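You operate a simulated robot arm through the tools that you are given. There is no shell and no other tool. Be economical: measure what you need, move in short steps, check, and stop when the job is done.

You run a simulated two-armed robot. Do the job below in one go: nothing can be reset, and whatever is moved stays where it is left.

JOB
Pick up the work lamp with one hand, pass it to the other hand and put it on the drip tray. Open the washer lid, put the white rag in the bath of the washer and shut the lid again. Take the steel nut and leave it in the blue tray. Switch the gauge switch on. Fetch the oil bottle marked "SAE 30" from the top of the low cabinet and stand it on the top of cabinet 2. Open the filters drawer. The order is free. Set down upright: work lamp, oil bottle.

Only the result counts: the job must be done as asked and must still hold three seconds after the hand-in. Knocking over, shifting, dropping, spilling or breaking anything else fails it. A push-on lid holds only when it is set on centred and level and pressed home; a screw cap is set on level and turned clockwise until tight.

ROBOT AND FRAMES
Two 7-joint arms with fingered hands on one trunk, on a base that drives. Base frame: it is fixed to the floor where the robot stands at the start and does not move with it; the origin is under the middle of the robot, x ahead of it, y to its left, z up; the surface under the hand at the start is at about z = 0.9. Units: m, rad, N and s.
The left shoulder is at the start at [0.075, 0.17, 1.187], the right one opposite. With the tool pointing down near the work surface each hand reaches from about 0.34 to 0.78 m from the robot's upright axis, wherever it stands, measured 20 degrees to its own side. Places, roughly: bath of the washer [-5.3, 0.7, 0.8]; blue tray (24x16x5 cm) [-2.8, -0.5, 0.3]; drip tray (96x18 cm) [0.66, -4.32, 0.9]; filters drawer [-5.3, -1.1, 0.8]; gauge switch [-5, 3.1, 1]; oil bottle [-5.5, -0.25, 0.75]; steel nut (4x4x3 cm) [-5.3, 2.3, 0.9]; top of cabinet 2 [-5.3, -1.1, 1.7]; washer lid [-5.3, 0.9, 0.9]; white rag (11x7x3 cm) [-5.1, 2.2, 0.9]; work lamp (6x6x15 cm) [0.5, -0.2, 1]. Payload 4 kg a hand.
The TCP of each hand is the grasp point between the finger pads, 0.026 m short of the fingertips. In the tool frame z runs along the fingers and y along their closing line. Largest opening 0.132 m; the body of the gripper starts 0.073 m behind the TCP. The gripper is a hand of 4 fingers: y runs from the thumb to the fingers, the wrist lies at [0, 0, -0.224] in the tool frame, and closing takes about 1.5 s.
Orientation is that of the tool frame in the base frame, as [roll, pitch, yaw] about the fixed x, y, z axes, in that order (R = Rz(yaw) Ry(pitch) Rx(roll)). With the fingers straight down and closing along the base's y, the tool's x points along the base's -x, its y along +y and its z along -z.

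CONTROLS
- The arms move only by the tool jog_arm. It takes "left_rows", "right_rows" or both (then of equal length, played together; a hand with none holds still); each is a list of rows, each an object (a shift or turn left out is 0, a gripper value left out holds the last) with "offset": the shift along the base's x, y, z in units of 300 mm (1.0 is 300 mm), a list of three; "rotation": the turn, a rotation vector about the base's x, y, z in units of 60 degrees (1.0 is 60 degrees), a list of three. In form: [{"offset": [tx, ty, tz], "rotation": [rx, ry, rz]}, ...]. A call has 1 to 20 rows; each row is the pose to reach, as a shift and turn from the pose commanded when the call began. "left_hand" and "right_hand" are, for a hand that has rows, the opening, from 0 (shut) to 1 (fully open), set as the call begins (left out, the last holds). A call with a number of a shift or a turn outside -1 to 1 is refused whole. Each row takes 0.2 s and may step no farther than 0.05 m and 0.15 rad from the row before; otherwise, or with a gripper value out of range, the whole call is refused. Where a pose cannot be reached the arm comes as near as it can. A force on the tool above 40 N (or 10 N above the force at the start of the call, whichever is more), or a blocked arm, ends the call early, and 0.2 s more pass. The fingers move at their own pace (about 0.108 m/s each) and stop on an object; they squeeze with about 24 N. The grip force told is the motor's: it shows also when the fingers shut on nothing. Time passes only in rows, and 0.2 s behind the last, so rows that repeat a pose let the fingers close. It gives the time, the measured TCP pose, the force on the tool (base axes), the opening and the grip force at its end, in the units of the frame above (readings bear some noise), with the torque about the TCP (base axes, N m) and any sound that the robot's microphone picked up.
- Cameras (640 x 400 px; columns grow to the right, rows downward): "scene" is now at [0.147, -0.0506, 1.3919]; the picture's right is [-0.49, -0.87, 0.00], its down [-0.41, 0.23, -0.88] and it looks along [0.77, -0.43, -0.47] (base axes); focal length 288 px, centre (320, 200). "left" rides on the left gripper at [-0.073, 0.006, -0.093] in its tool frame; the picture's right is [-0.08, -1.00, 0.00], its down [0.78, -0.06, -0.62] and it looks along [0.62, -0.05, 0.79] (tool axes); focal length 230 px, centre (320, 200). "right" rides on the right gripper at [0.073, 0.006, -0.094] in its tool frame; the picture's right is [-0.08, 1.00, 0.00], its down [-0.78, -0.06, -0.62] and it looks along [-0.61, -0.05, 0.79] (tool axes); focal length 230 px, centre (320, 200).
- camera(camera): a new picture of that camera. It takes no simulated time.
- raise_lower(by): slides the trunk up (or, below 0, down) by that many m; the arms and the scene camera ride with it, the base frame stays. It gives what a move gives, with no picture.
- base_move(legs): drives the robot by 1 to 6 legs, each [ahead, left, turn to the left] in m, m and rad, along the robot's own axes; the way and the turn of a leg run together, so that a leg with both is an arc; at most 1.5 m and 3.142 rad a leg. The arms and the cameras ride along, it lands a little off, and it stops where it bumps. It gives what a move gives.
- finger_targets(finger1, finger2, finger3, thumb_bend, hand): sets how far each is bent, from 0 (flat) to 1 (curled in); at 0.3 the hand is open as for a grip, at 0.7 the pads meet at the TCP. One left out holds its place. A second passes; each finger stops where it meets its share of the squeeze, and holds until it gets a number again. A gripper value or a shape takes the hand back. It gives what a move gives, with no picture; readings hold the bend of each and the force on the fingers (four entries, about 0 where the hand has none), thumb and palm.
- preshape(shape, hand): the hand has 4 fingers and takes this shape, open, in about a second: jaw (thumb against the fingers, like two jaws); tri (thumb and two fingers); tip (a fingertip pinch); poke (one finger out to press); point (the index stretched); flat (the hand flat); cup (the hand cupped); fist (a fist). The gripper value then closes the fingers along that shape, each until it touches; the sizes above hold for jaw. It gives what a move gives, with no picture.
- pan_tilt(pan, tilt): turns the head with the scene camera to pan (to the left, within 1.396 rad either way) and tilt (down, from -0.506 to 1.204), counted from straight ahead of the robot. It gives what a move gives.
- pixel_to_xyz(camera, pixels): for up to 12 pixels [column, row] of the newest picture of that camera ("zoom" is the newest enlarged one), the place [x, y, z] in the base frame of the surface seen there, good to about 0.002 m, but the place of the scene camera against the robot may be out by one fixed shift of up to 0.025 m in any direction. It takes no simulated time.
- zoom(camera, box): a new picture of the part [left, top, right, bottom] of that camera's present view, enlarged. It takes no simulated time.
- finish_job(): hands the job in; it is judged then, once.

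Work in short steps. Measure before you move; look again where a grasp or a placing could have gone wrong, and mend it. You have 131 turns and 146 pictures in all, those below and enlarged ones among them. Open the grippers and draw the arms clear of the work before you hand the job in, unless the task says otherwise; then end with one line.

The tools are called after "Emit:" as a command line: name --argument value ..., lists and objects as JSON in quotes. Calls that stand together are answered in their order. jog_arm: Moves the arms, as the interface text tells. Its arguments: {"type":"object","properties":{"left_rows":{"type":"array","items":{"type":"object","properties":{"offset":{"type":"array","items":{"type":"number"}},"rotation":{"type":"array","items":{"type":"number"}}}}},"left_hand":{"type":"number"},"right_rows":{"type":"array","items":{"type":"object","properties":{"offset":{"type":"array","items":{"type":"number"}},"rotation":{"type":"array","items":{"type":"number"}}}}},"right_hand":{"type":"number"}},"required":[]} The other tools are called the same way: raise_lower (by) slides the trunk up or down; preshape (shape, hand) gives the hand a shape; finger_targets (finger1, finger2, finger3, thumb_bend, hand) moves the fingers one by one; base_move (legs) drives the base; pan_tilt (pan, tilt) turns the head that bears the scene camera; camera (camera) takes a picture; pixel_to_xyz (camera, pixels) gives the place of the surface under pixels of a picture; zoom (camera, box) takes an enlarged picture of a part of a camera's view; finish_job () hands the job in.

At the start:

```text
time_s: 0.0
left_tcp_pos: [0.5002, -0.0171, 1.1746]
left_ee_rot: [-3.141, 0.001, -3.139]
left_force: [1.4, -0.3, 0.2]
left_moment: [0.0, 0.0, 0.0]
left_grip_width: 0.1319
left_finger_force: 0.1
left_shape: jaw
left_bend: [0.3, 0.3, 0.3, 0.3]
left_finger forces: [0.1, 0.0, 0.1, 0.1, 0.1, 0.1]
right_tcp_pos: [0.4503, -0.4501, 1.1591]
right_ee_rot: [3.141, 0.0, 3.14]
right_force: [0.1, -0.9, 0.3]
right_moment: [-0.01, 0.04, 0.01]
right_grip_width: 0.1318
right_finger_force: 0.0
right_shape: jaw
right_bend: [0.3, 0.3, 0.3, 0.3]
right_finger forces: [0.0, 0.1, 0.1, 0.0, 0.0, 0.1]
trunk travel left (down, up): [-0.2, 0.151]
robot x, y, heading: [0.0028, 0.0022, -0.001]
head pan, tilt: [-0.513, 0.492]
```

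scene: 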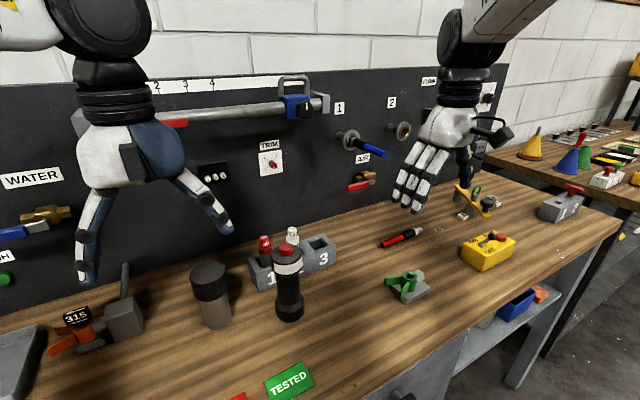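
right: 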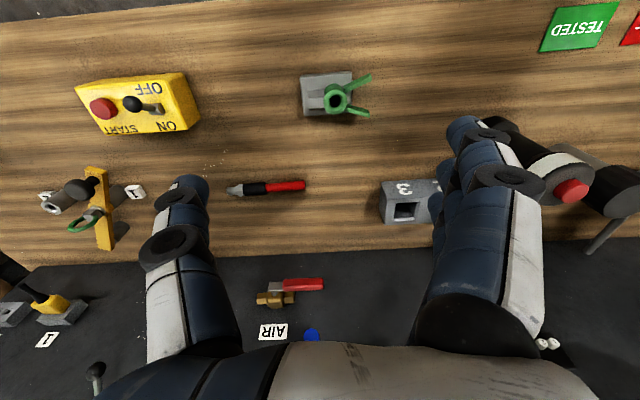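
left: 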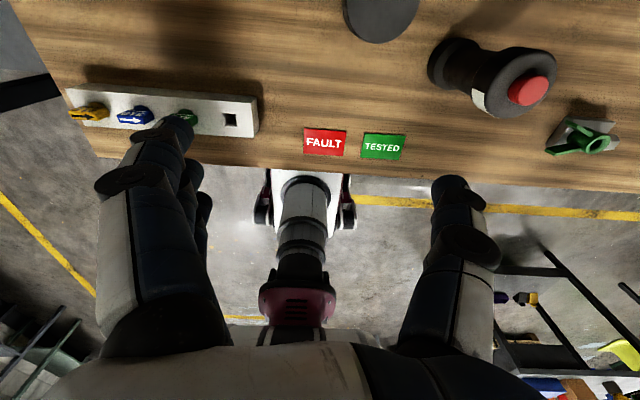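

The lamp seems to be the black cylinder with the red top at about (288,280) in the scene view. I measure it and its neighbours.

Emit:
pixel_to_xyz --camera "scene" --pixels '[[285, 250], [288, 268], [290, 300], [290, 316], [210, 280], [215, 315], [265, 245], [293, 237], [270, 280], [320, 245], [405, 285], [450, 330]]'

Emit:
pixel_to_xyz --camera "left" --pixels '[[528, 90], [475, 90], [450, 70], [383, 15], [580, 140]]'

Emit:
zoom --camera "scene" --box '[160, 200, 400, 350]'

```text
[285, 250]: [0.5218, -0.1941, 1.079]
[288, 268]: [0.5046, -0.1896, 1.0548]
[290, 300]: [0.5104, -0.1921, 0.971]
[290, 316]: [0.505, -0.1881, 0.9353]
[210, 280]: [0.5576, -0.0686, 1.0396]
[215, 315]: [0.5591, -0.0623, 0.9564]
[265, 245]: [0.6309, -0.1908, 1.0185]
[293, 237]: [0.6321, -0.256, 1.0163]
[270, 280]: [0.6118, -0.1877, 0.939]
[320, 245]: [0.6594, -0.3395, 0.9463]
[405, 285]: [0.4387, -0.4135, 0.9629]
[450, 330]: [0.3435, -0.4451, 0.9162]
```

```text
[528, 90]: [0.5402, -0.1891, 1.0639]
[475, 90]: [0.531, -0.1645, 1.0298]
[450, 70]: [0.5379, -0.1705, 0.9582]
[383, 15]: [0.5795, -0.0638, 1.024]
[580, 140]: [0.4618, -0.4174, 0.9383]
```

```text
2.67 times, centred on (280, 275) of scene
```

zoom: 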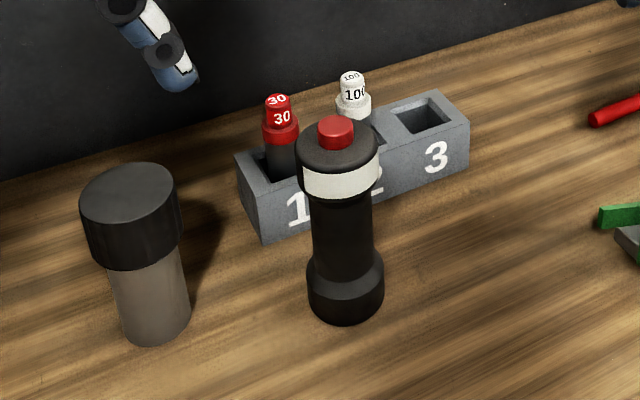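

The lamp stands near the rack. I measure rack, lamp and neighbours with the right wrist camera, which is not affected by the scene camera shift.

Emit:
pixel_to_xyz --camera "right" --pixels '[[571, 190], [540, 150], [390, 220], [385, 190], [430, 180], [320, 100], [360, 112], [240, 190], [300, 185], [420, 60]]'

Emit:
pixel_to_xyz --camera "left" --pixels '[[553, 90], [511, 90], [528, 78], [528, 103], [440, 60], [490, 50], [350, 110], [415, 15], [612, 140], [555, 145]]'

Emit:
pixel_to_xyz --camera "zoom" --pixels '[[335, 125], [262, 240], [240, 155], [470, 130], [310, 215], [340, 230], [385, 280], [345, 320], [340, 180], [130, 180]]'

```text
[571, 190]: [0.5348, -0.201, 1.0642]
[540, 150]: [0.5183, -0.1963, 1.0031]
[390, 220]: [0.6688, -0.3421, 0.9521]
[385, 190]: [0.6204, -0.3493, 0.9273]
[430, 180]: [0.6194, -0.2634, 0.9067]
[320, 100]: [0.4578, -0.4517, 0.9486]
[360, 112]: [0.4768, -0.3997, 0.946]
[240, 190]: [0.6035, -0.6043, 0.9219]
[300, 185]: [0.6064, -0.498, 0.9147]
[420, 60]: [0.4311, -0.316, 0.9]
```

```text
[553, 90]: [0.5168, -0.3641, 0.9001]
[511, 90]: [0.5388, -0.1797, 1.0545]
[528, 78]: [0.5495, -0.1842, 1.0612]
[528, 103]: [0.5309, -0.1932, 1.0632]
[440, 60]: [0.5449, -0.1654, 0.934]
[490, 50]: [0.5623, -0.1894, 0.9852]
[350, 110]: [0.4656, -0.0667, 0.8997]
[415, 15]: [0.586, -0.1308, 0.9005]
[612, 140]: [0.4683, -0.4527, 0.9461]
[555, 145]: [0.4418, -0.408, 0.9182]
```

```text
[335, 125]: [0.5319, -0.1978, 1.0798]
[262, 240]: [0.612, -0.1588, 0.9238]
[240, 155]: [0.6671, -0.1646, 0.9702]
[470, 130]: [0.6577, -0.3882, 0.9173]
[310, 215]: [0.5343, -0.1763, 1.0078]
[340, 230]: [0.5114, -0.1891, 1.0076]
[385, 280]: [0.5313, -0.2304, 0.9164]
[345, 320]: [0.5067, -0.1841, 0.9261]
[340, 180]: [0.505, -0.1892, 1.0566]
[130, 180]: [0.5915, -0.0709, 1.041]
```

Lamp axis is about (0.536, −0.195), waist near z 0.96, rack front at x 0.62. I turn the right hand towards a side grasp pointing left and 30° down (first half of the turn).

Emit:
jog_arm --right_rows '[{"offset": [0, 0, 0.02], "rotation": [0.0556, 0.0556, -0.0963]}, {"offset": [0, 0, 0.04], "rotation": [0.1112, 0.1112, -0.1926]}, {"offset": [0, 0, 0.06], "rotation": [0.1668, 0.1668, -0.2889]}, {"offset": [0, 0, 0.08], "rotation": [0.2224, 0.2224, -0.3852]}, {"offset": [0, 0, 0.1], "rotation": [0.278, 0.278, -0.4815]}, {"offset": [0, 0, 0.1], "rotation": [0.3336, 0.3336, -0.5778]}, {"offset": [0, 0, 0.1], "rotation": [0.3895, 0.3895, -0.6745]}]' --right_hand 0.75

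Emit:
jog_arm --right_rows '[{"offset": [0.04, 0.07, 0], "rotation": [0.0556, 0.0556, -0.0963]}, {"offset": [0.08, 0.14, 0], "rotation": [0.1112, 0.1112, -0.1926]}, {"offset": [0.12, 0.21, 0], "rotation": [0.1668, 0.1668, -0.2889]}, {"offset": [0.16, 0.28, 0], "rotation": [0.2224, 0.2224, -0.3852]}, {"offset": [0.2, 0.35, 0], "rotation": [0.278, 0.278, -0.4815]}, {"offset": [0.24, 0.42, 0], "rotation": [0.3336, 0.3336, -0.5778]}, {"offset": [0.2867, 0.5, 0], "rotation": [0.3895, 0.3895, -0.6745]}]'

Emit:
camera --camera "right"

Emit:
camera --camera "scene"

```text
time_s: 1.6
left_tcp_pos: [0.5009, -0.0182, 1.1756]
left_ee_rot: [-3.141, 0.001, -3.141]
left_force: [-0.2, -0.2, -0.2]
left_moment: [0.02, 0.0, -0.04]
left_grip_width: 0.1322
left_finger_force: 0.1
left_shape: jaw
left_bend: [0.3, 0.3, 0.3, 0.3]
left_finger forces: [0.1, 0.0, 0.2, 0.1, 0.0, 0.0]
right_tcp_pos: [0.4518, -0.4516, 1.1906]
right_ee_rot: [2.889, -0.511, 2.48]
right_force: [0.6, 0.2, -0.5]
right_moment: [0.0, 0.02, 0.01]
right_grip_width: 0.0992
right_finger_force: 0.0
right_shape: jaw
right_bend: [0.63, 0.63, 0.63, 0.6]
right_finger forces: [0.0, 0.1, 0.0, 0.0, 0.1, 0.0]
trunk travel left (down, up): [-0.2, 0.151]
robot x, y, heading: [0.0006, -0.0005, -0.001]
head pan, tilt: [-0.513, 0.492]
```

```text
time_s: 3.2
left_tcp_pos: [0.5002, -0.0176, 1.1744]
left_ee_rot: [-3.141, 0.004, -3.139]
left_force: [-0.1, -1.2, -0.5]
left_moment: [0.01, -0.03, -0.01]
left_grip_width: 0.132
left_finger_force: 0.0
left_shape: jaw
left_bend: [0.3, 0.3, 0.3, 0.3]
left_finger forces: [0.1, 0.0, 0.0, 0.0, 0.1, 0.1]
right_tcp_pos: [0.5385, -0.3009, 1.1889]
right_ee_rot: [-3.139, -1.05, 1.565]
right_force: [0.1, 0.1, -0.2]
right_moment: [-0.01, -0.04, -0.01]
right_grip_width: 0.0994
right_finger_force: 0.1
right_shape: jaw
right_bend: [0.63, 0.63, 0.63, 0.6]
right_finger forces: [0.0, 0.1, 0.1, 0.0, 0.1, 0.0]
trunk travel left (down, up): [-0.2, 0.151]
robot x, y, heading: [0.003, 0.0003, -0.001]
head pan, tilt: [-0.513, 0.492]
```

```text
141 pictures are left
```

right: 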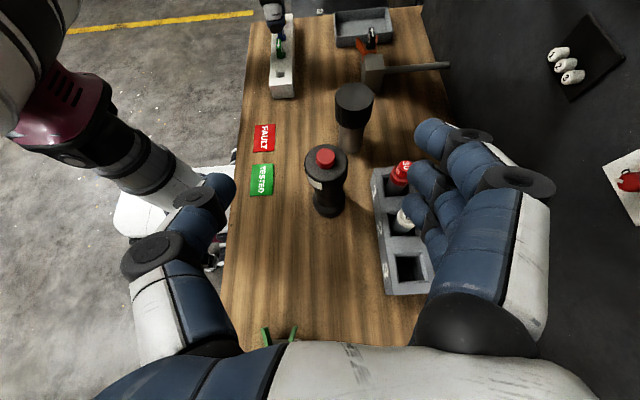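

```text
140 pictures are left
```

scene: 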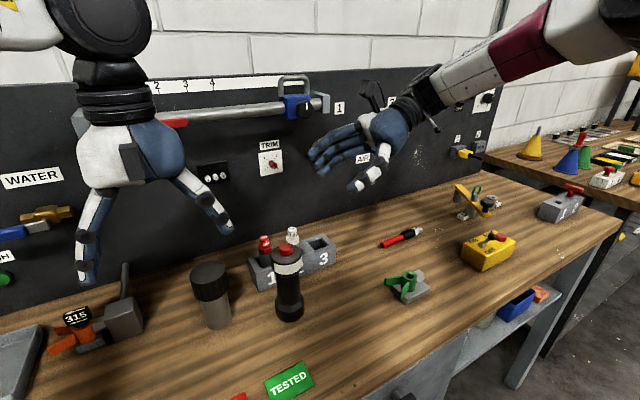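

The right hand is aligned and clear. I lower it to waist height short of the lamp and look.

Emit:
jog_arm --right_rows '[{"offset": [0, 0, -0.15]}, {"offset": [0, 0, -0.3]}, {"offset": [0, 0, -0.45]}, {"offset": [0, 0, -0.58]}, {"offset": [-0.005, 0, -0.7]}]' --right_hand 0.7

Emit:
camera --camera "right"

Emit:
zoom --camera "scene" --box '[200, 160, 440, 310]'

```text
time_s: 4.4
left_tcp_pos: [0.5008, -0.0177, 1.1753]
left_ee_rot: [-3.141, -0.002, -3.139]
left_force: [0.0, -0.3, 0.0]
left_moment: [-0.01, 0.01, 0.04]
left_grip_width: 0.132
left_finger_force: 0.0
left_shape: jaw
left_bend: [0.3, 0.3, 0.3, 0.3]
left_finger forces: [0.0, 0.1, 0.0, 0.1, 0.0, 0.0]
right_tcp_pos: [0.5347, -0.3028, 0.9789]
right_ee_rot: [3.141, -1.048, 1.57]
right_force: [0.1, 0.9, 0.5]
right_moment: [0.04, 0.02, -0.01]
right_grip_width: 0.0926
right_finger_force: 0.0
right_shape: jaw
right_bend: [0.67, 0.67, 0.67, 0.63]
right_finger forces: [0.0, 0.0, 0.0, 0.0, 0.0, 0.1]
trunk travel left (down, up): [-0.2, 0.151]
robot x, y, heading: [-0.0023, -0.0036, 0.001]
head pan, tilt: [-0.513, 0.492]
```

```text
139 pictures are left
```

right: 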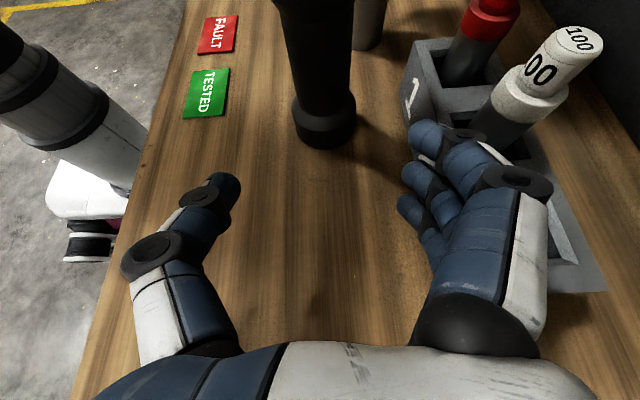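

```text
2.67 times, centred on (320, 235) of scene
```

zoom: 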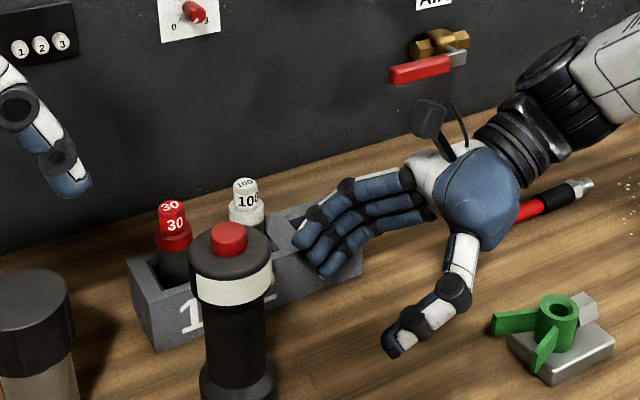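

The plug "100" may be in the way of the finger knuckles. I measure knuckles and plugs.

Emit:
pixel_to_xyz --camera "right" --pixels '[[520, 178], [548, 183], [545, 230], [430, 140], [580, 40], [520, 90], [545, 120], [480, 10], [230, 195], [125, 255], [325, 130], [320, 60]]'

Emit:
pixel_to_xyz --camera "zoom" --pixels '[[243, 185], [246, 215], [172, 225], [375, 185], [345, 188], [303, 240], [330, 270]]'

```text
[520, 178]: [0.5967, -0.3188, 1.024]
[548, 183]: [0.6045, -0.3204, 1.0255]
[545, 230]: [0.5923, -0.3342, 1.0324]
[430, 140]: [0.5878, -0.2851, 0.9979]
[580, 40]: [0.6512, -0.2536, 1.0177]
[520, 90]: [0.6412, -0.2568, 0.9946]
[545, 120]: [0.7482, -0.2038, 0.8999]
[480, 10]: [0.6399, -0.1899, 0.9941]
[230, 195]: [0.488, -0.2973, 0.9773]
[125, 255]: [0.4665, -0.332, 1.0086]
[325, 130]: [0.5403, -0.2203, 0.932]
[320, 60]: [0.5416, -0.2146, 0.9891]
```

```text
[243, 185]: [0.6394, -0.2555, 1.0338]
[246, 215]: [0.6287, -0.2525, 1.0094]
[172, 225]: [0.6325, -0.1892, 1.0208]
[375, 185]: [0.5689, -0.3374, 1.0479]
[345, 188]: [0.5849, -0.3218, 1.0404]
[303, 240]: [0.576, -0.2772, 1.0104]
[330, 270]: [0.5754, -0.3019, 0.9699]
```

Knuckles reach x 0.605 and the plug starts near 0.632, so there is room. I advance onto the waist and close.

Emit:
jog_arm --right_rows '[{"offset": [0.008, 0.1, 0]}, {"offset": [0.01, 0.2, 0]}, {"offset": [0.01, 0.3, 0]}, {"offset": [0.01, 0.355, -0.005]}]'

Emit:
jog_arm --right_rows '[{}, {}, {}, {}, {}, {}, {}]' --right_hand 0

Emit:
zoom --camera "scene" --box '[200, 160, 440, 310]'

```text
time_s: 5.4
left_tcp_pos: [0.4996, -0.0169, 1.1761]
left_ee_rot: [-3.141, 0.0, -3.139]
left_force: [-0.4, 0.2, -1.3]
left_moment: [0.01, 0.02, 0.0]
left_grip_width: 0.132
left_finger_force: 0.1
left_shape: jaw
left_bend: [0.3, 0.3, 0.3, 0.3]
left_finger forces: [0.0, 0.0, 0.0, 0.0, 0.0, 0.0]
right_tcp_pos: [0.5375, -0.1934, 0.9768]
right_ee_rot: [3.141, -1.046, 1.57]
right_force: [-0.2, 1.5, -0.8]
right_moment: [0.02, 0.02, 0.0]
right_grip_width: 0.0929
right_finger_force: 0.0
right_shape: jaw
right_bend: [0.67, 0.67, 0.67, 0.63]
right_finger forces: [0.0, 0.0, 0.0, 0.0, 0.1, 0.0]
trunk travel left (down, up): [-0.2, 0.151]
robot x, y, heading: [-0.0007, -0.0005, 0.002]
head pan, tilt: [-0.513, 0.492]
```

```text
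time_s: 7.0
left_tcp_pos: [0.4997, -0.0174, 1.1762]
left_ee_rot: [-3.141, 0.002, -3.14]
left_force: [-0.1, 0.6, -0.2]
left_moment: [0.01, -0.03, 0.0]
left_grip_width: 0.1319
left_finger_force: 0.0
left_shape: jaw
left_bend: [0.3, 0.3, 0.3, 0.3]
left_finger forces: [0.0, 0.0, 0.1, 0.0, 0.0, 0.0]
right_tcp_pos: [0.5376, -0.1938, 0.9781]
right_ee_rot: [-3.141, -1.048, 1.571]
right_force: [0.0, 1.1, -0.6]
right_moment: [-0.01, -0.02, 0.01]
right_grip_width: 0.0291
right_finger_force: 23.8
right_shape: jaw
right_bend: [0.72, 0.74, 0.74, 0.71]
right_finger forces: [5.7, 6.5, 7.2, 0.1, 19.8, 0.0]
trunk travel left (down, up): [-0.2, 0.151]
robot x, y, heading: [0.0034, -0.0036, 0.005]
head pan, tilt: [-0.513, 0.492]
```

```text
2.67 times, centred on (320, 235) of scene
```

zoom: 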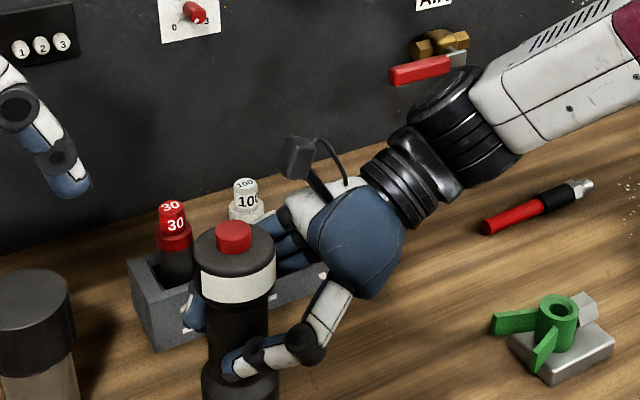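

The lamp is gripped. I lift it straight up 0.13 m while turning the left hand by 54° and raising it.

Emit:
jog_arm --right_rows '[{"offset": [0, 0, 0.06]}, {"offset": [0, 0, 0.12]}, {"offset": [0, 0, 0.18]}, {"offset": [0, 0, 0.24]}, {"offset": [0, 0, 0.3]}, {"offset": [0, 0, 0.36]}, {"offset": [0, 0, 0.43]}]' --left_rows '[{"offset": [0, 0.02, 0.06], "rotation": [0, 0, 0.1286]}, {"offset": [0, 0.04, 0.12], "rotation": [0, 0, 0.2571]}, {"offset": [0, 0.06, 0.18], "rotation": [0, 0, 0.3857]}, {"offset": [0, 0.08, 0.24], "rotation": [0, 0, 0.5143]}, {"offset": [0, 0.1, 0.3], "rotation": [0, 0, 0.6429]}, {"offset": [0, 0.1, 0.38], "rotation": [0, 0, 0.7714]}, {"offset": [0, 0.1, 0.43], "rotation": [0, 0, 0.9]}]'

Emit:
jog_arm --left_rows '[{"offset": [0, 0, 0], "rotation": [0, 0, 0.12]}, {"offset": [0, 0, 0], "rotation": [0, 0, 0.24]}, {"offset": [0, 0, 0], "rotation": [0, 0, 0.36]}, {"offset": [0, 0, 0], "rotation": [0, 0, 0.48]}, {"offset": [0, 0, 0], "rotation": [0, 0, 0.6]}]'

Emit:
camera --camera "scene"

Emit:
camera --camera "left"

```text
time_s: 8.6
left_tcp_pos: [0.4988, 0.0101, 1.3038]
left_ee_rot: [-3.141, 0.001, -2.197]
left_force: [-0.2, 0.5, 0.2]
left_moment: [0.01, 0.01, 0.01]
left_grip_width: 0.132
left_finger_force: 0.1
left_shape: jaw
left_bend: [0.3, 0.3, 0.3, 0.3]
left_finger forces: [0.0, 0.0, 0.1, 0.1, 0.0, 0.0]
right_tcp_pos: [0.5374, -0.1936, 1.1083]
right_ee_rot: [-3.141, -1.048, 1.569]
right_force: [0.3, 0.2, -3.4]
right_moment: [0.05, 0.01, -0.02]
right_grip_width: 0.0276
right_finger_force: 23.9
right_shape: jaw
right_bend: [0.74, 0.74, 0.73, 0.72]
right_finger forces: [4.3, 5.8, 8.1, 0.1, 18.0, 0.1]
trunk travel left (down, up): [-0.2, 0.151]
robot x, y, heading: [0.0006, 0.002, 0.002]
head pan, tilt: [-0.513, 0.492]
```

```text
time_s: 9.8
left_tcp_pos: [0.4999, 0.012, 1.3058]
left_ee_rot: [3.141, 0.001, -1.567]
left_force: [-0.8, 0.5, -0.4]
left_moment: [0.01, -0.01, 0.01]
left_grip_width: 0.1318
left_finger_force: 0.1
left_shape: jaw
left_bend: [0.3, 0.3, 0.3, 0.3]
left_finger forces: [0.0, 0.0, 0.1, 0.0, 0.1, 0.1]
right_tcp_pos: [0.5384, -0.195, 1.1094]
right_ee_rot: [-3.139, -1.046, 1.57]
right_force: [0.8, 0.2, -2.7]
right_moment: [0.01, 0.01, 0.0]
right_grip_width: 0.0274
right_finger_force: 24.6
right_shape: jaw
right_bend: [0.74, 0.74, 0.73, 0.72]
right_finger forces: [4.3, 5.8, 8.1, 0.0, 17.8, 0.1]
trunk travel left (down, up): [-0.2, 0.151]
robot x, y, heading: [-0.0017, -0.0017, -0.002]
head pan, tilt: [-0.513, 0.492]
```

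```text
136 pictures are left
```

scene: 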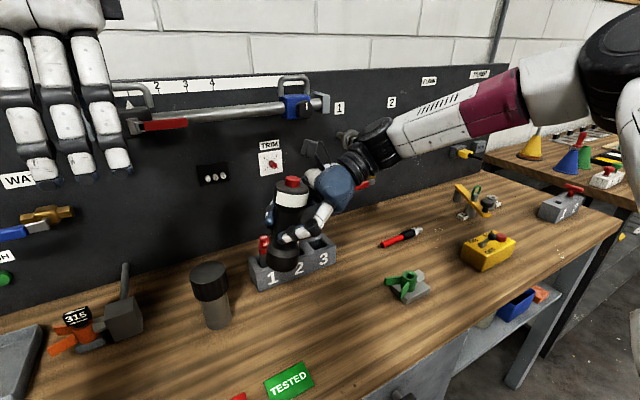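

```text
135 pictures are left
```

left: 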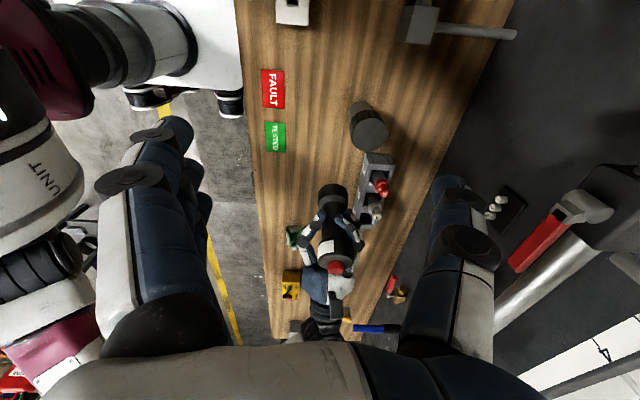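

Lamp is upright in the right hand. I draw it 0.06 m towards the robot away from the rail and bring the left hand above it.

Emit:
jog_arm --right_rows '[{"offset": [-0.04, 0, 0]}, {"offset": [-0.08, 0, 0]}, {"offset": [-0.12, 0, 0]}, {"offset": [-0.16, 0, 0]}, {"offset": [-0.2, 0, 0]}]' --left_rows '[{"offset": [-0.015, -0.13, 0]}, {"offset": [-0.03, -0.26, 0]}, {"offset": [-0.045, -0.4, 0]}, {"offset": [-0.06, -0.54, 0]}, {"offset": [-0.073, -0.683, 0]}]'

Emit:
camera --camera "left"

Emit:
camera --camera "scene"

```text
time_s: 11.2
left_tcp_pos: [0.5031, -0.1164, 1.3144]
left_ee_rot: [3.131, -0.072, -1.471]
left_force: [-0.1, 1.2, 0.5]
left_moment: [0.0, 0.02, 0.02]
left_grip_width: 0.1318
left_finger_force: 0.0
left_shape: jaw
left_bend: [0.3, 0.3, 0.3, 0.3]
left_finger forces: [0.0, 0.1, 0.0, 0.1, 0.0, 0.0]
left hand out of reach, approached as far as the arm can: row 4, 5
right_tcp_pos: [0.4793, -0.1917, 1.1073]
right_ee_rot: [-3.14, -1.045, 1.568]
right_force: [0.4, -0.3, -2.0]
right_moment: [-0.01, 0.02, -0.01]
right_grip_width: 0.0271
right_finger_force: 24.2
right_shape: jaw
right_bend: [0.74, 0.74, 0.73, 0.72]
right_finger forces: [4.5, 5.8, 8.1, 0.1, 17.8, 0.0]
trunk travel left (down, up): [-0.2, 0.151]
robot x, y, heading: [-0.0012, -0.0006, -0.001]
head pan, tilt: [-0.513, 0.492]
stopped in row 5 (left hand): the arm was blocked; the commanded pose is now the measured one
```

```text
134 pictures are left
```

left: 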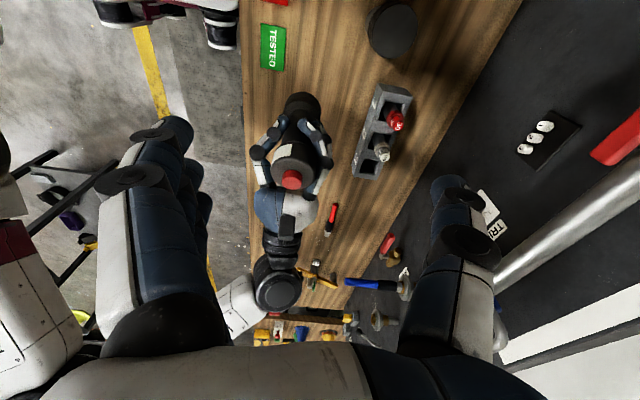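

```text
133 pictures are left
```

scene: 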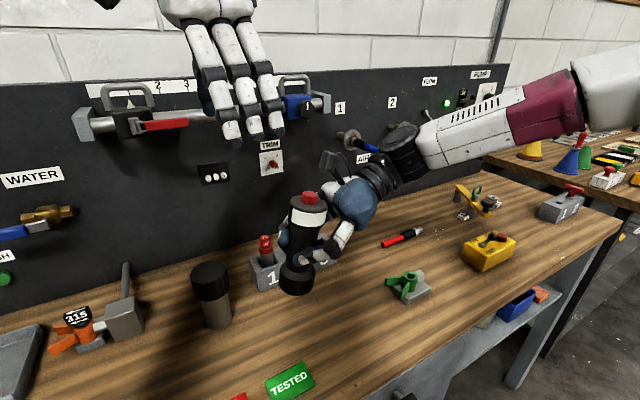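

The left arm's limit is near y −0.12. I bring the lamp left to y ≈ −0.03 instead, and set the left hand above that and level.

Emit:
jog_arm --right_rows '[{"offset": [0, 0.11, 0]}, {"offset": [0, 0.22, 0]}, {"offset": [0, 0.33, 0]}, {"offset": [0, 0.44, 0]}, {"offset": [0, 0.54, 0]}]' --left_rows '[{"offset": [-0.016, 0.06, 0], "rotation": [0.014, -0.002, -0.019]}, {"offset": [-0.032, 0.12, 0], "rotation": [0.028, -0.004, -0.038]}, {"offset": [-0.048, 0.18, 0], "rotation": [0.042, -0.006, -0.057]}, {"offset": [-0.064, 0.24, 0], "rotation": [0.056, -0.008, -0.076]}, {"offset": [-0.08, 0.29, -0.03], "rotation": [0.069, -0.01, -0.0955]}]'

Emit:
camera --camera "left"

Emit:
camera --camera "scene"

```text
time_s: 12.4
left_tcp_pos: [0.4759, -0.0338, 1.3048]
left_ee_rot: [-3.138, 0.005, -1.58]
left_force: [0.2, 0.9, 0.3]
left_moment: [-0.05, 0.04, -0.02]
left_grip_width: 0.1319
left_finger_force: 0.1
left_shape: jaw
left_bend: [0.3, 0.3, 0.3, 0.3]
left_finger forces: [0.0, 0.0, 0.0, 0.1, 0.1, 0.0]
right_tcp_pos: [0.4786, -0.0288, 1.1054]
right_ee_rot: [-3.139, -1.046, 1.569]
right_force: [1.1, -0.4, -3.0]
right_moment: [0.01, 0.0, 0.0]
right_grip_width: 0.0271
right_finger_force: 24.5
right_shape: jaw
right_bend: [0.74, 0.74, 0.73, 0.72]
right_finger forces: [4.4, 5.8, 8.0, 0.0, 17.8, 0.1]
trunk travel left (down, up): [-0.2, 0.151]
robot x, y, heading: [-0.0016, -0.001, -0.001]
head pan, tilt: [-0.513, 0.492]
```

```text
132 pictures are left
```

left: 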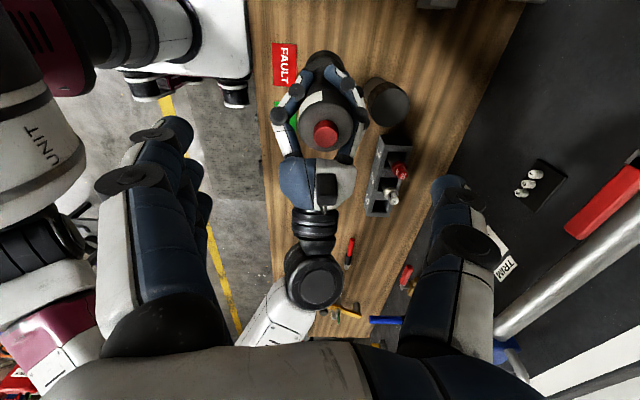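

```text
131 pictures are left
```

scene: 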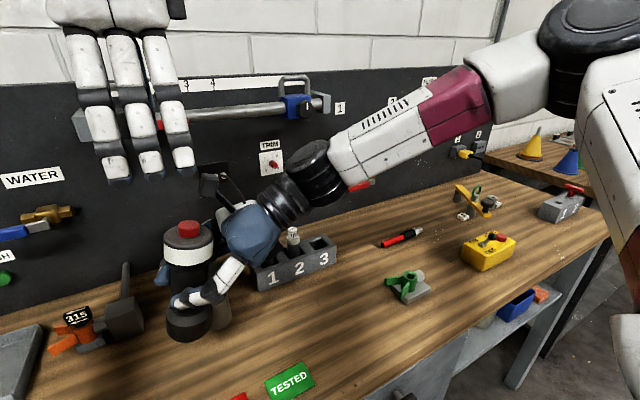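

I measure the lamp's button and head from the left wrist camera.

Emit:
pixel_to_xyz --camera "left" --pixels '[[325, 128], [325, 140], [314, 134], [336, 134], [300, 130], [350, 130], [322, 150], [325, 195], [345, 180]]'

```text
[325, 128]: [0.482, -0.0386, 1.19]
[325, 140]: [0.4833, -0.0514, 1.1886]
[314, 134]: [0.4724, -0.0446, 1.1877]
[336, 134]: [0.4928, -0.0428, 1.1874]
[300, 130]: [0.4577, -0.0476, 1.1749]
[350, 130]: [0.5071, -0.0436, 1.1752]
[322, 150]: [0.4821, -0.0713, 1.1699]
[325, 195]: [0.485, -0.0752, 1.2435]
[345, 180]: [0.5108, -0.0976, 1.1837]
```

Right-hand camera housing stands at y −0.075 up to z 1.244, so I tilt the left hand 20° away from it, then descend around the lamp head.

Emit:
jog_arm --left_rows '[{"offset": [0.005, 0, 0], "rotation": [-0.11, 0, 0]}, {"offset": [0.01, -0.02, 0], "rotation": [-0.22, 0, 0]}, {"offset": [0.02, -0.03, 0], "rotation": [-0.333, 0, 0]}, {"offset": [0.02, -0.03, -0.12], "rotation": [-0.333, 0, 0]}, {"offset": [0.02, -0.03, -0.24], "rotation": [-0.333, 0, 0]}]' --left_hand 0.85

Emit:
camera --camera "left"

Emit:
zoom --camera "scene" --box '[60, 60, 380, 360]'

```text
time_s: 13.6
left_tcp_pos: [0.484, -0.0417, 1.232]
left_ee_rot: [-3.136, -0.343, -1.58]
left_force: [0.2, 0.0, -0.2]
left_moment: [0.0, 0.0, 0.02]
left_grip_width: 0.1121
left_finger_force: 0.1
left_shape: jaw
left_bend: [0.54, 0.54, 0.54, 0.5]
left_finger forces: [0.0, 0.0, 0.1, 0.0, 0.1, 0.0]
right_tcp_pos: [0.4793, -0.0295, 1.1054]
right_ee_rot: [-3.14, -1.047, 1.569]
right_force: [0.0, 0.3, -3.2]
right_moment: [0.02, 0.02, -0.01]
right_grip_width: 0.0271
right_finger_force: 23.8
right_shape: jaw
right_bend: [0.74, 0.74, 0.73, 0.72]
right_finger forces: [4.4, 5.8, 8.0, 0.0, 17.6, 0.1]
trunk travel left (down, up): [-0.2, 0.151]
robot x, y, heading: [0.003, -0.0013, -0.002]
head pan, tilt: [-0.513, 0.492]
```

```text
130 pictures are left
```

left: 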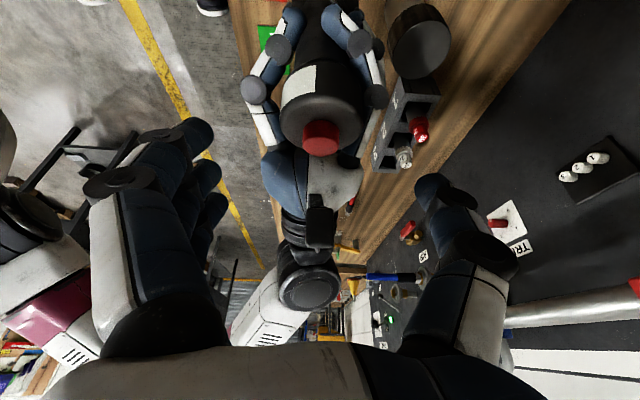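

```text
1.33 times, centred on (220, 210) of scene
```

zoom: 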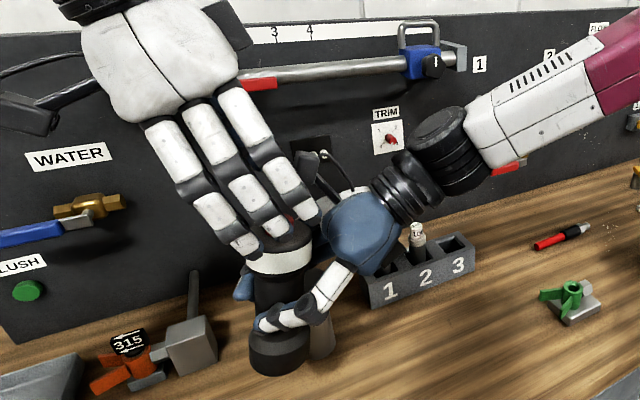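

Alignment is good. I lower the last 0.058 m and close the left hand on the head.

Emit:
jog_arm --left_rows '[{"offset": [0, 0, -0.1]}, {"offset": [0, 0, -0.195]}]'

Emit:
jog_arm --left_rows '[{}, {}, {}, {}, {}, {}, {}]' --left_hand 0

Emit:
zoom --camera "scene" --box '[60, 60, 380, 360]'

```text
time_s: 14.2
left_tcp_pos: [0.4812, -0.0443, 1.174]
left_ee_rot: [-3.137, -0.343, -1.581]
left_force: [0.1, 0.9, 0.1]
left_moment: [0.01, -0.02, 0.0]
left_grip_width: 0.1124
left_finger_force: 0.0
left_shape: jaw
left_bend: [0.54, 0.54, 0.54, 0.5]
left_finger forces: [0.0, 0.0, 0.0, 0.1, 0.0, 0.0]
right_tcp_pos: [0.4788, -0.0309, 1.1062]
right_ee_rot: [-3.141, -1.045, 1.569]
right_force: [-0.1, 0.0, -2.1]
right_moment: [0.03, -0.01, -0.01]
right_grip_width: 0.0272
right_finger_force: 24.0
right_shape: jaw
right_bend: [0.74, 0.74, 0.73, 0.72]
right_finger forces: [4.4, 5.7, 8.0, 0.0, 17.6, 0.0]
trunk travel left (down, up): [-0.2, 0.151]
robot x, y, heading: [0.0006, 0.0006, 0.004]
head pan, tilt: [-0.513, 0.492]
```

```text
time_s: 15.8
left_tcp_pos: [0.4807, -0.0432, 1.1753]
left_ee_rot: [-3.137, -0.344, -1.579]
left_force: [-8.1, 6.0, 13.4]
left_moment: [0.14, -0.45, 0.13]
left_grip_width: 0.0452
left_finger_force: 24.7
left_shape: jaw
left_bend: [0.73, 0.73, 0.72, 0.7]
left_finger forces: [10.1, 9.1, 7.5, 0.0, 0.1, 0.0]
right_tcp_pos: [0.4788, -0.0319, 1.1063]
right_ee_rot: [-3.14, -1.049, 1.568]
right_force: [8.3, -6.9, -15.1]
right_moment: [0.52, 1.07, -0.03]
right_grip_width: 0.0274
right_finger_force: 24.1
right_shape: jaw
right_bend: [0.74, 0.74, 0.74, 0.72]
right_finger forces: [44.9, 6.4, 8.6, 0.0, 17.8, 0.0]
trunk travel left (down, up): [-0.2, 0.151]
robot x, y, heading: [0.0044, 0.001, 0.006]
head pan, tilt: [-0.513, 0.492]
```

```text
1.33 times, centred on (220, 210) of scene
```

zoom: 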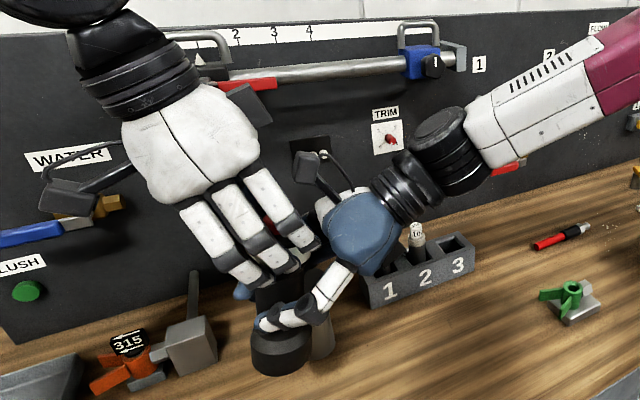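

The left thumb pressed on the right hand's upper finger rather than the lamp. I reopen, go 14 mm higher, and close again.

Emit:
jog_arm --left_rows '[{}, {}, {"offset": [0, 0, 0.02]}, {"offset": [0, 0, 0.047]}]' --left_hand 0.8

Emit:
jog_arm --left_rows '[{}, {}, {}, {}, {}, {}, {}]' --left_hand 0

Emit:
zoom --camera "scene" --box '[120, 140, 300, 280]'

```text
time_s: 16.8
left_tcp_pos: [0.4825, -0.0445, 1.1883]
left_ee_rot: [-3.136, -0.343, -1.58]
left_force: [0.5, 0.1, 0.3]
left_moment: [-0.01, 0.02, 0.02]
left_grip_width: 0.1052
left_finger_force: 0.0
left_shape: jaw
left_bend: [0.59, 0.59, 0.59, 0.55]
left_finger forces: [0.0, 0.1, 0.1, 0.0, 0.0, 0.1]
right_tcp_pos: [0.4782, -0.0308, 1.1068]
right_ee_rot: [-3.141, -1.047, 1.571]
right_force: [0.0, -0.1, -3.0]
right_moment: [0.03, 0.0, -0.02]
right_grip_width: 0.0271
right_finger_force: 24.3
right_shape: jaw
right_bend: [0.74, 0.74, 0.74, 0.71]
right_finger forces: [5.2, 5.7, 8.3, 0.1, 18.2, 0.0]
trunk travel left (down, up): [-0.2, 0.151]
robot x, y, heading: [-0.001, 0.0022, -0.001]
head pan, tilt: [-0.513, 0.492]
```

```text
time_s: 18.4
left_tcp_pos: [0.4831, -0.0445, 1.1887]
left_ee_rot: [-3.137, -0.344, -1.579]
left_force: [2.6, -1.2, 2.1]
left_moment: [-0.01, -0.08, 0.05]
left_grip_width: 0.0387
left_finger_force: 24.0
left_shape: jaw
left_bend: [0.73, 0.73, 0.73, 0.7]
left_finger forces: [9.2, 9.7, 0.1, 0.1, 21.6, 0.0]
right_tcp_pos: [0.4779, -0.0302, 1.1055]
right_ee_rot: [3.141, -1.047, 1.57]
right_force: [-2.6, 1.1, -4.7]
right_moment: [-0.08, -0.08, -0.08]
right_grip_width: 0.0271
right_finger_force: 23.9
right_shape: jaw
right_bend: [0.74, 0.74, 0.74, 0.71]
right_finger forces: [3.8, 5.6, 8.2, 0.1, 19.2, 0.0]
trunk travel left (down, up): [-0.2, 0.151]
robot x, y, heading: [0.001, 0.0028, -0.002]
head pan, tilt: [-0.513, 0.492]
```

```text
2.86 times, centred on (210, 210) of scene
```

zoom: 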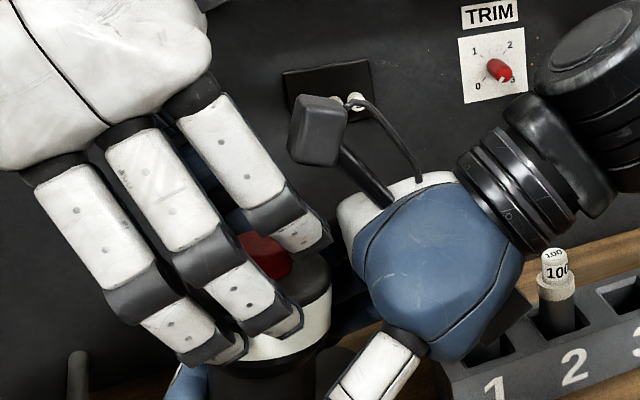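

Left grip now shows two fingers and the thumb on the lamp. I open the right hand and draw it away to −y.

Emit:
jog_arm --right_rows '[{}, {}, {}, {"offset": [0, -0.08, 0]}, {"offset": [0, -0.2, 0]}, {"offset": [0, -0.34, 0]}, {"offset": [0, -0.48, 0]}]' --right_hand 0.7

Emit:
camera --camera "scene"

Emit:
camera --camera "right"

```text
time_s: 20.0
left_tcp_pos: [0.4821, -0.0454, 1.1882]
left_ee_rot: [-3.136, -0.343, -1.58]
left_force: [-0.2, -0.1, 0.1]
left_moment: [-0.03, -0.05, -0.01]
left_grip_width: 0.038
left_finger_force: 24.4
left_shape: jaw
left_bend: [0.73, 0.73, 0.73, 0.7]
left_finger forces: [9.1, 10.4, 0.1, 0.1, 19.0, 0.0]
right_tcp_pos: [0.4776, -0.1774, 1.1067]
right_ee_rot: [-3.141, -1.046, 1.57]
right_force: [0.1, 0.3, 0.2]
right_moment: [0.02, 0.0, 0.0]
right_grip_width: 0.0922
right_finger_force: 0.0
right_shape: jaw
right_bend: [0.68, 0.68, 0.68, 0.64]
right_finger forces: [0.0, 0.0, 0.1, 0.0, 0.0, 0.1]
trunk travel left (down, up): [-0.2, 0.151]
robot x, y, heading: [-0.0027, -0.0006, 0.006]
head pan, tilt: [-0.513, 0.492]
```

```text
126 pictures are left
```

scene: 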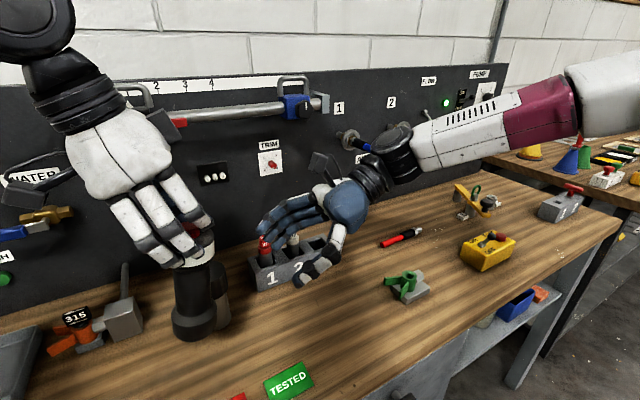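

```text
125 pictures are left
```

right: 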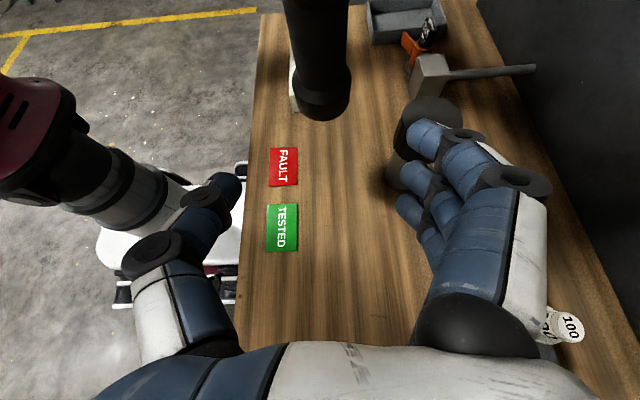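

Handover done. Before driving I look around to the right, where the drip tray bench should be, and also behind right.

Emit:
pan_tilt --pan -1.39 --tilt 0.35

Emit:
camera --camera "scene"

Emit:
pan_tilt --pan 1.39 --tilt 0.35

Emit:
camera --camera "scene"

```text
time_s: 21.2
left_tcp_pos: [0.4819, -0.0448, 1.1883]
left_ee_rot: [-3.136, -0.344, -1.579]
left_force: [0.2, -0.5, -0.9]
left_moment: [-0.04, -0.01, 0.01]
left_grip_width: 0.038
left_finger_force: 24.2
left_shape: jaw
left_bend: [0.73, 0.73, 0.73, 0.7]
left_finger forces: [9.2, 10.2, 0.0, 0.0, 18.9, 0.0]
right_tcp_pos: [0.4779, -0.1756, 1.1066]
right_ee_rot: [3.141, -1.047, 1.569]
right_force: [-0.3, -1.4, -0.2]
right_moment: [0.01, 0.0, -0.03]
right_grip_width: 0.0921
right_finger_force: 0.1
right_shape: jaw
right_bend: [0.68, 0.68, 0.68, 0.64]
right_finger forces: [0.0, 0.1, 0.0, 0.0, 0.0, 0.0]
trunk travel left (down, up): [-0.2, 0.151]
robot x, y, heading: [0.0021, -0.0016, -0.001]
head pan, tilt: [-1.389, 0.351]
```

```text
124 pictures are left
```

scene: 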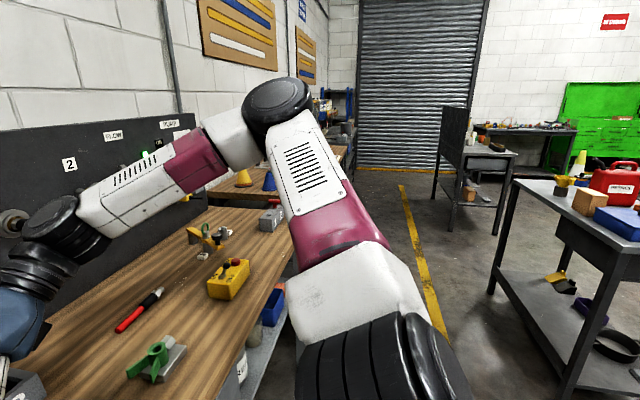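

```text
time_s: 23.6
left_tcp_pos: [0.4821, -0.0438, 1.1871]
left_ee_rot: [-3.136, -0.342, -1.579]
left_force: [0.2, 0.3, 0.0]
left_moment: [-0.01, -0.03, -0.02]
left_grip_width: 0.0379
left_finger_force: 24.6
left_shape: jaw
left_bend: [0.73, 0.73, 0.73, 0.7]
left_finger forces: [9.2, 10.3, 0.0, 0.0, 19.0, 0.0]
right_tcp_pos: [0.4789, -0.1764, 1.1072]
right_ee_rot: [3.14, -1.047, 1.569]
right_force: [-1.4, -0.3, 0.1]
right_moment: [-0.01, -0.01, 0.03]
right_grip_width: 0.0922
right_finger_force: 0.0
right_shape: jaw
right_bend: [0.68, 0.68, 0.68, 0.64]
right_finger forces: [0.0, 0.1, 0.0, 0.0, 0.0, 0.1]
trunk travel left (down, up): [-0.2, 0.151]
robot x, y, heading: [0.001, -0.0032, -0.001]
head pan, tilt: [1.389, 0.351]
```

```text
123 pictures are left
```

scene: 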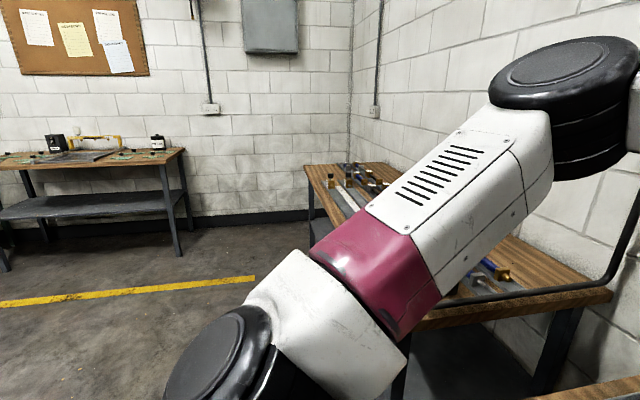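

I look right again to measure the corridor: the table at right, the cart, and the benches.

Emit:
pan_tilt --pan -1.39 --tilt 0.45

Emit:
camera --camera "scene"

Emit:
pixel_to_xyz --camera "scene" --pixels '[[515, 150], [495, 260], [570, 360], [440, 95], [436, 160], [490, 170], [405, 155], [440, 290], [345, 120], [240, 170], [290, 270], [580, 130]]'

```text
time_s: 26.1
left_tcp_pos: [0.4813, -0.044, 1.1894]
left_ee_rot: [-3.137, -0.346, -1.578]
left_force: [-0.1, 0.4, -0.5]
left_moment: [-0.02, 0.0, 0.02]
left_grip_width: 0.038
left_finger_force: 24.2
left_shape: jaw
left_bend: [0.73, 0.73, 0.73, 0.7]
left_finger forces: [9.3, 10.4, 0.1, 0.0, 19.0, 0.0]
right_tcp_pos: [0.4773, -0.1767, 1.1071]
right_ee_rot: [-3.141, -1.048, 1.57]
right_force: [-0.3, -0.7, -1.0]
right_moment: [0.0, -0.01, 0.0]
right_grip_width: 0.0921
right_finger_force: 0.0
right_shape: jaw
right_bend: [0.68, 0.68, 0.68, 0.64]
right_finger forces: [0.0, 0.1, 0.1, 0.0, 0.0, 0.0]
trunk travel left (down, up): [-0.2, 0.151]
robot x, y, heading: [-0.0038, -0.0002, 0.002]
head pan, tilt: [-1.389, 0.45]
```

```text
122 pictures are left
```

scene: 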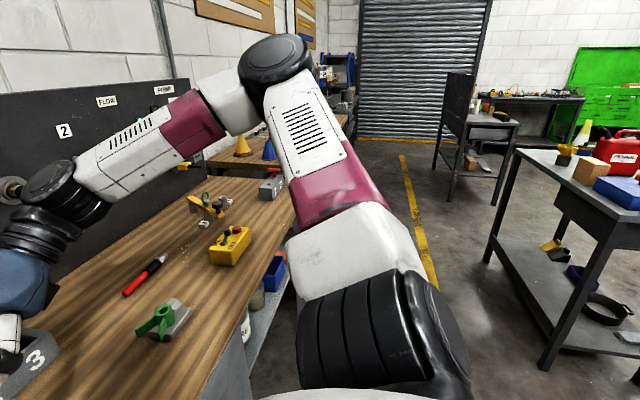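

```text
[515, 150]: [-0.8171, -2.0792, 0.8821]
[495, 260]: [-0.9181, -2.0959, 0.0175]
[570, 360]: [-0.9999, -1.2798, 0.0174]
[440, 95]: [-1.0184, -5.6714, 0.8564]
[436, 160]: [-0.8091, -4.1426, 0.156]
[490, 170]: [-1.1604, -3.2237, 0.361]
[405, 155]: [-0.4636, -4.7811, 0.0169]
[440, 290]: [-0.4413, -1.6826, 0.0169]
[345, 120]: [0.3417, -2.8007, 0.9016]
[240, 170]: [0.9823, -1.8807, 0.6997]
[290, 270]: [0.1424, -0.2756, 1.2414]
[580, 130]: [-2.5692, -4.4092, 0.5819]
```

The corridor between benches (front x≈0.34) and the tables (x≈−0.82) is wide enough. I back 0.25 m and slide right 2.9 m with the head looking ahead of the motion, then check.

Emit:
base_move --legs '[[-0.25, 0, 0], [0, -1.45, 0], [0, -1.45, 0]]'

Emit:
pan_tilt --pan -0.7 --tilt 0.45

Emit:
camera --camera "scene"

```text
time_s: 53.1
left_tcp_pos: [0.223, -2.9709, 1.1891]
left_ee_rot: [-3.136, -0.345, -1.575]
left_force: [0.0, 0.2, -0.1]
left_moment: [0.01, -0.03, -0.01]
left_grip_width: 0.0378
left_finger_force: 23.6
left_shape: jaw
left_bend: [0.73, 0.73, 0.73, 0.7]
left_finger forces: [9.2, 10.4, 0.0, 0.1, 19.0, 0.1]
right_tcp_pos: [0.2178, -3.1018, 1.1073]
right_ee_rot: [3.14, -1.045, 1.574]
right_force: [0.1, -0.4, 0.4]
right_moment: [-0.02, -0.02, 0.0]
right_grip_width: 0.0919
right_finger_force: 0.0
right_shape: jaw
right_bend: [0.68, 0.68, 0.68, 0.64]
right_finger forces: [0.0, 0.0, 0.0, 0.1, 0.0, 0.0]
trunk travel left (down, up): [-0.2, 0.151]
robot x, y, heading: [-0.2614, -2.9283, -0.003]
head pan, tilt: [-1.389, 0.45]
```

```text
time_s: 54.1
left_tcp_pos: [0.2217, -2.9699, 1.1883]
left_ee_rot: [-3.136, -0.343, -1.574]
left_force: [-0.1, -0.2, 0.1]
left_moment: [-0.02, -0.02, 0.0]
left_grip_width: 0.038
left_finger_force: 24.1
left_shape: jaw
left_bend: [0.73, 0.73, 0.73, 0.7]
left_finger forces: [9.2, 10.4, 0.0, 0.1, 18.8, 0.0]
right_tcp_pos: [0.2189, -3.1036, 1.1065]
right_ee_rot: [3.14, -1.047, 1.573]
right_force: [-0.1, 0.2, 0.5]
right_moment: [0.01, 0.02, 0.01]
right_grip_width: 0.0922
right_finger_force: 0.0
right_shape: jaw
right_bend: [0.68, 0.68, 0.68, 0.64]
right_finger forces: [0.1, 0.0, 0.0, 0.1, 0.0, 0.0]
trunk travel left (down, up): [-0.2, 0.151]
robot x, y, heading: [-0.2562, -2.9292, 0.006]
head pan, tilt: [-0.7, 0.45]
```

```text
121 pictures are left
```

scene: 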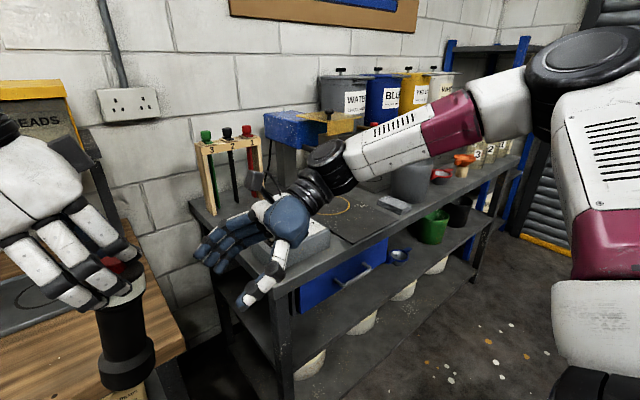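

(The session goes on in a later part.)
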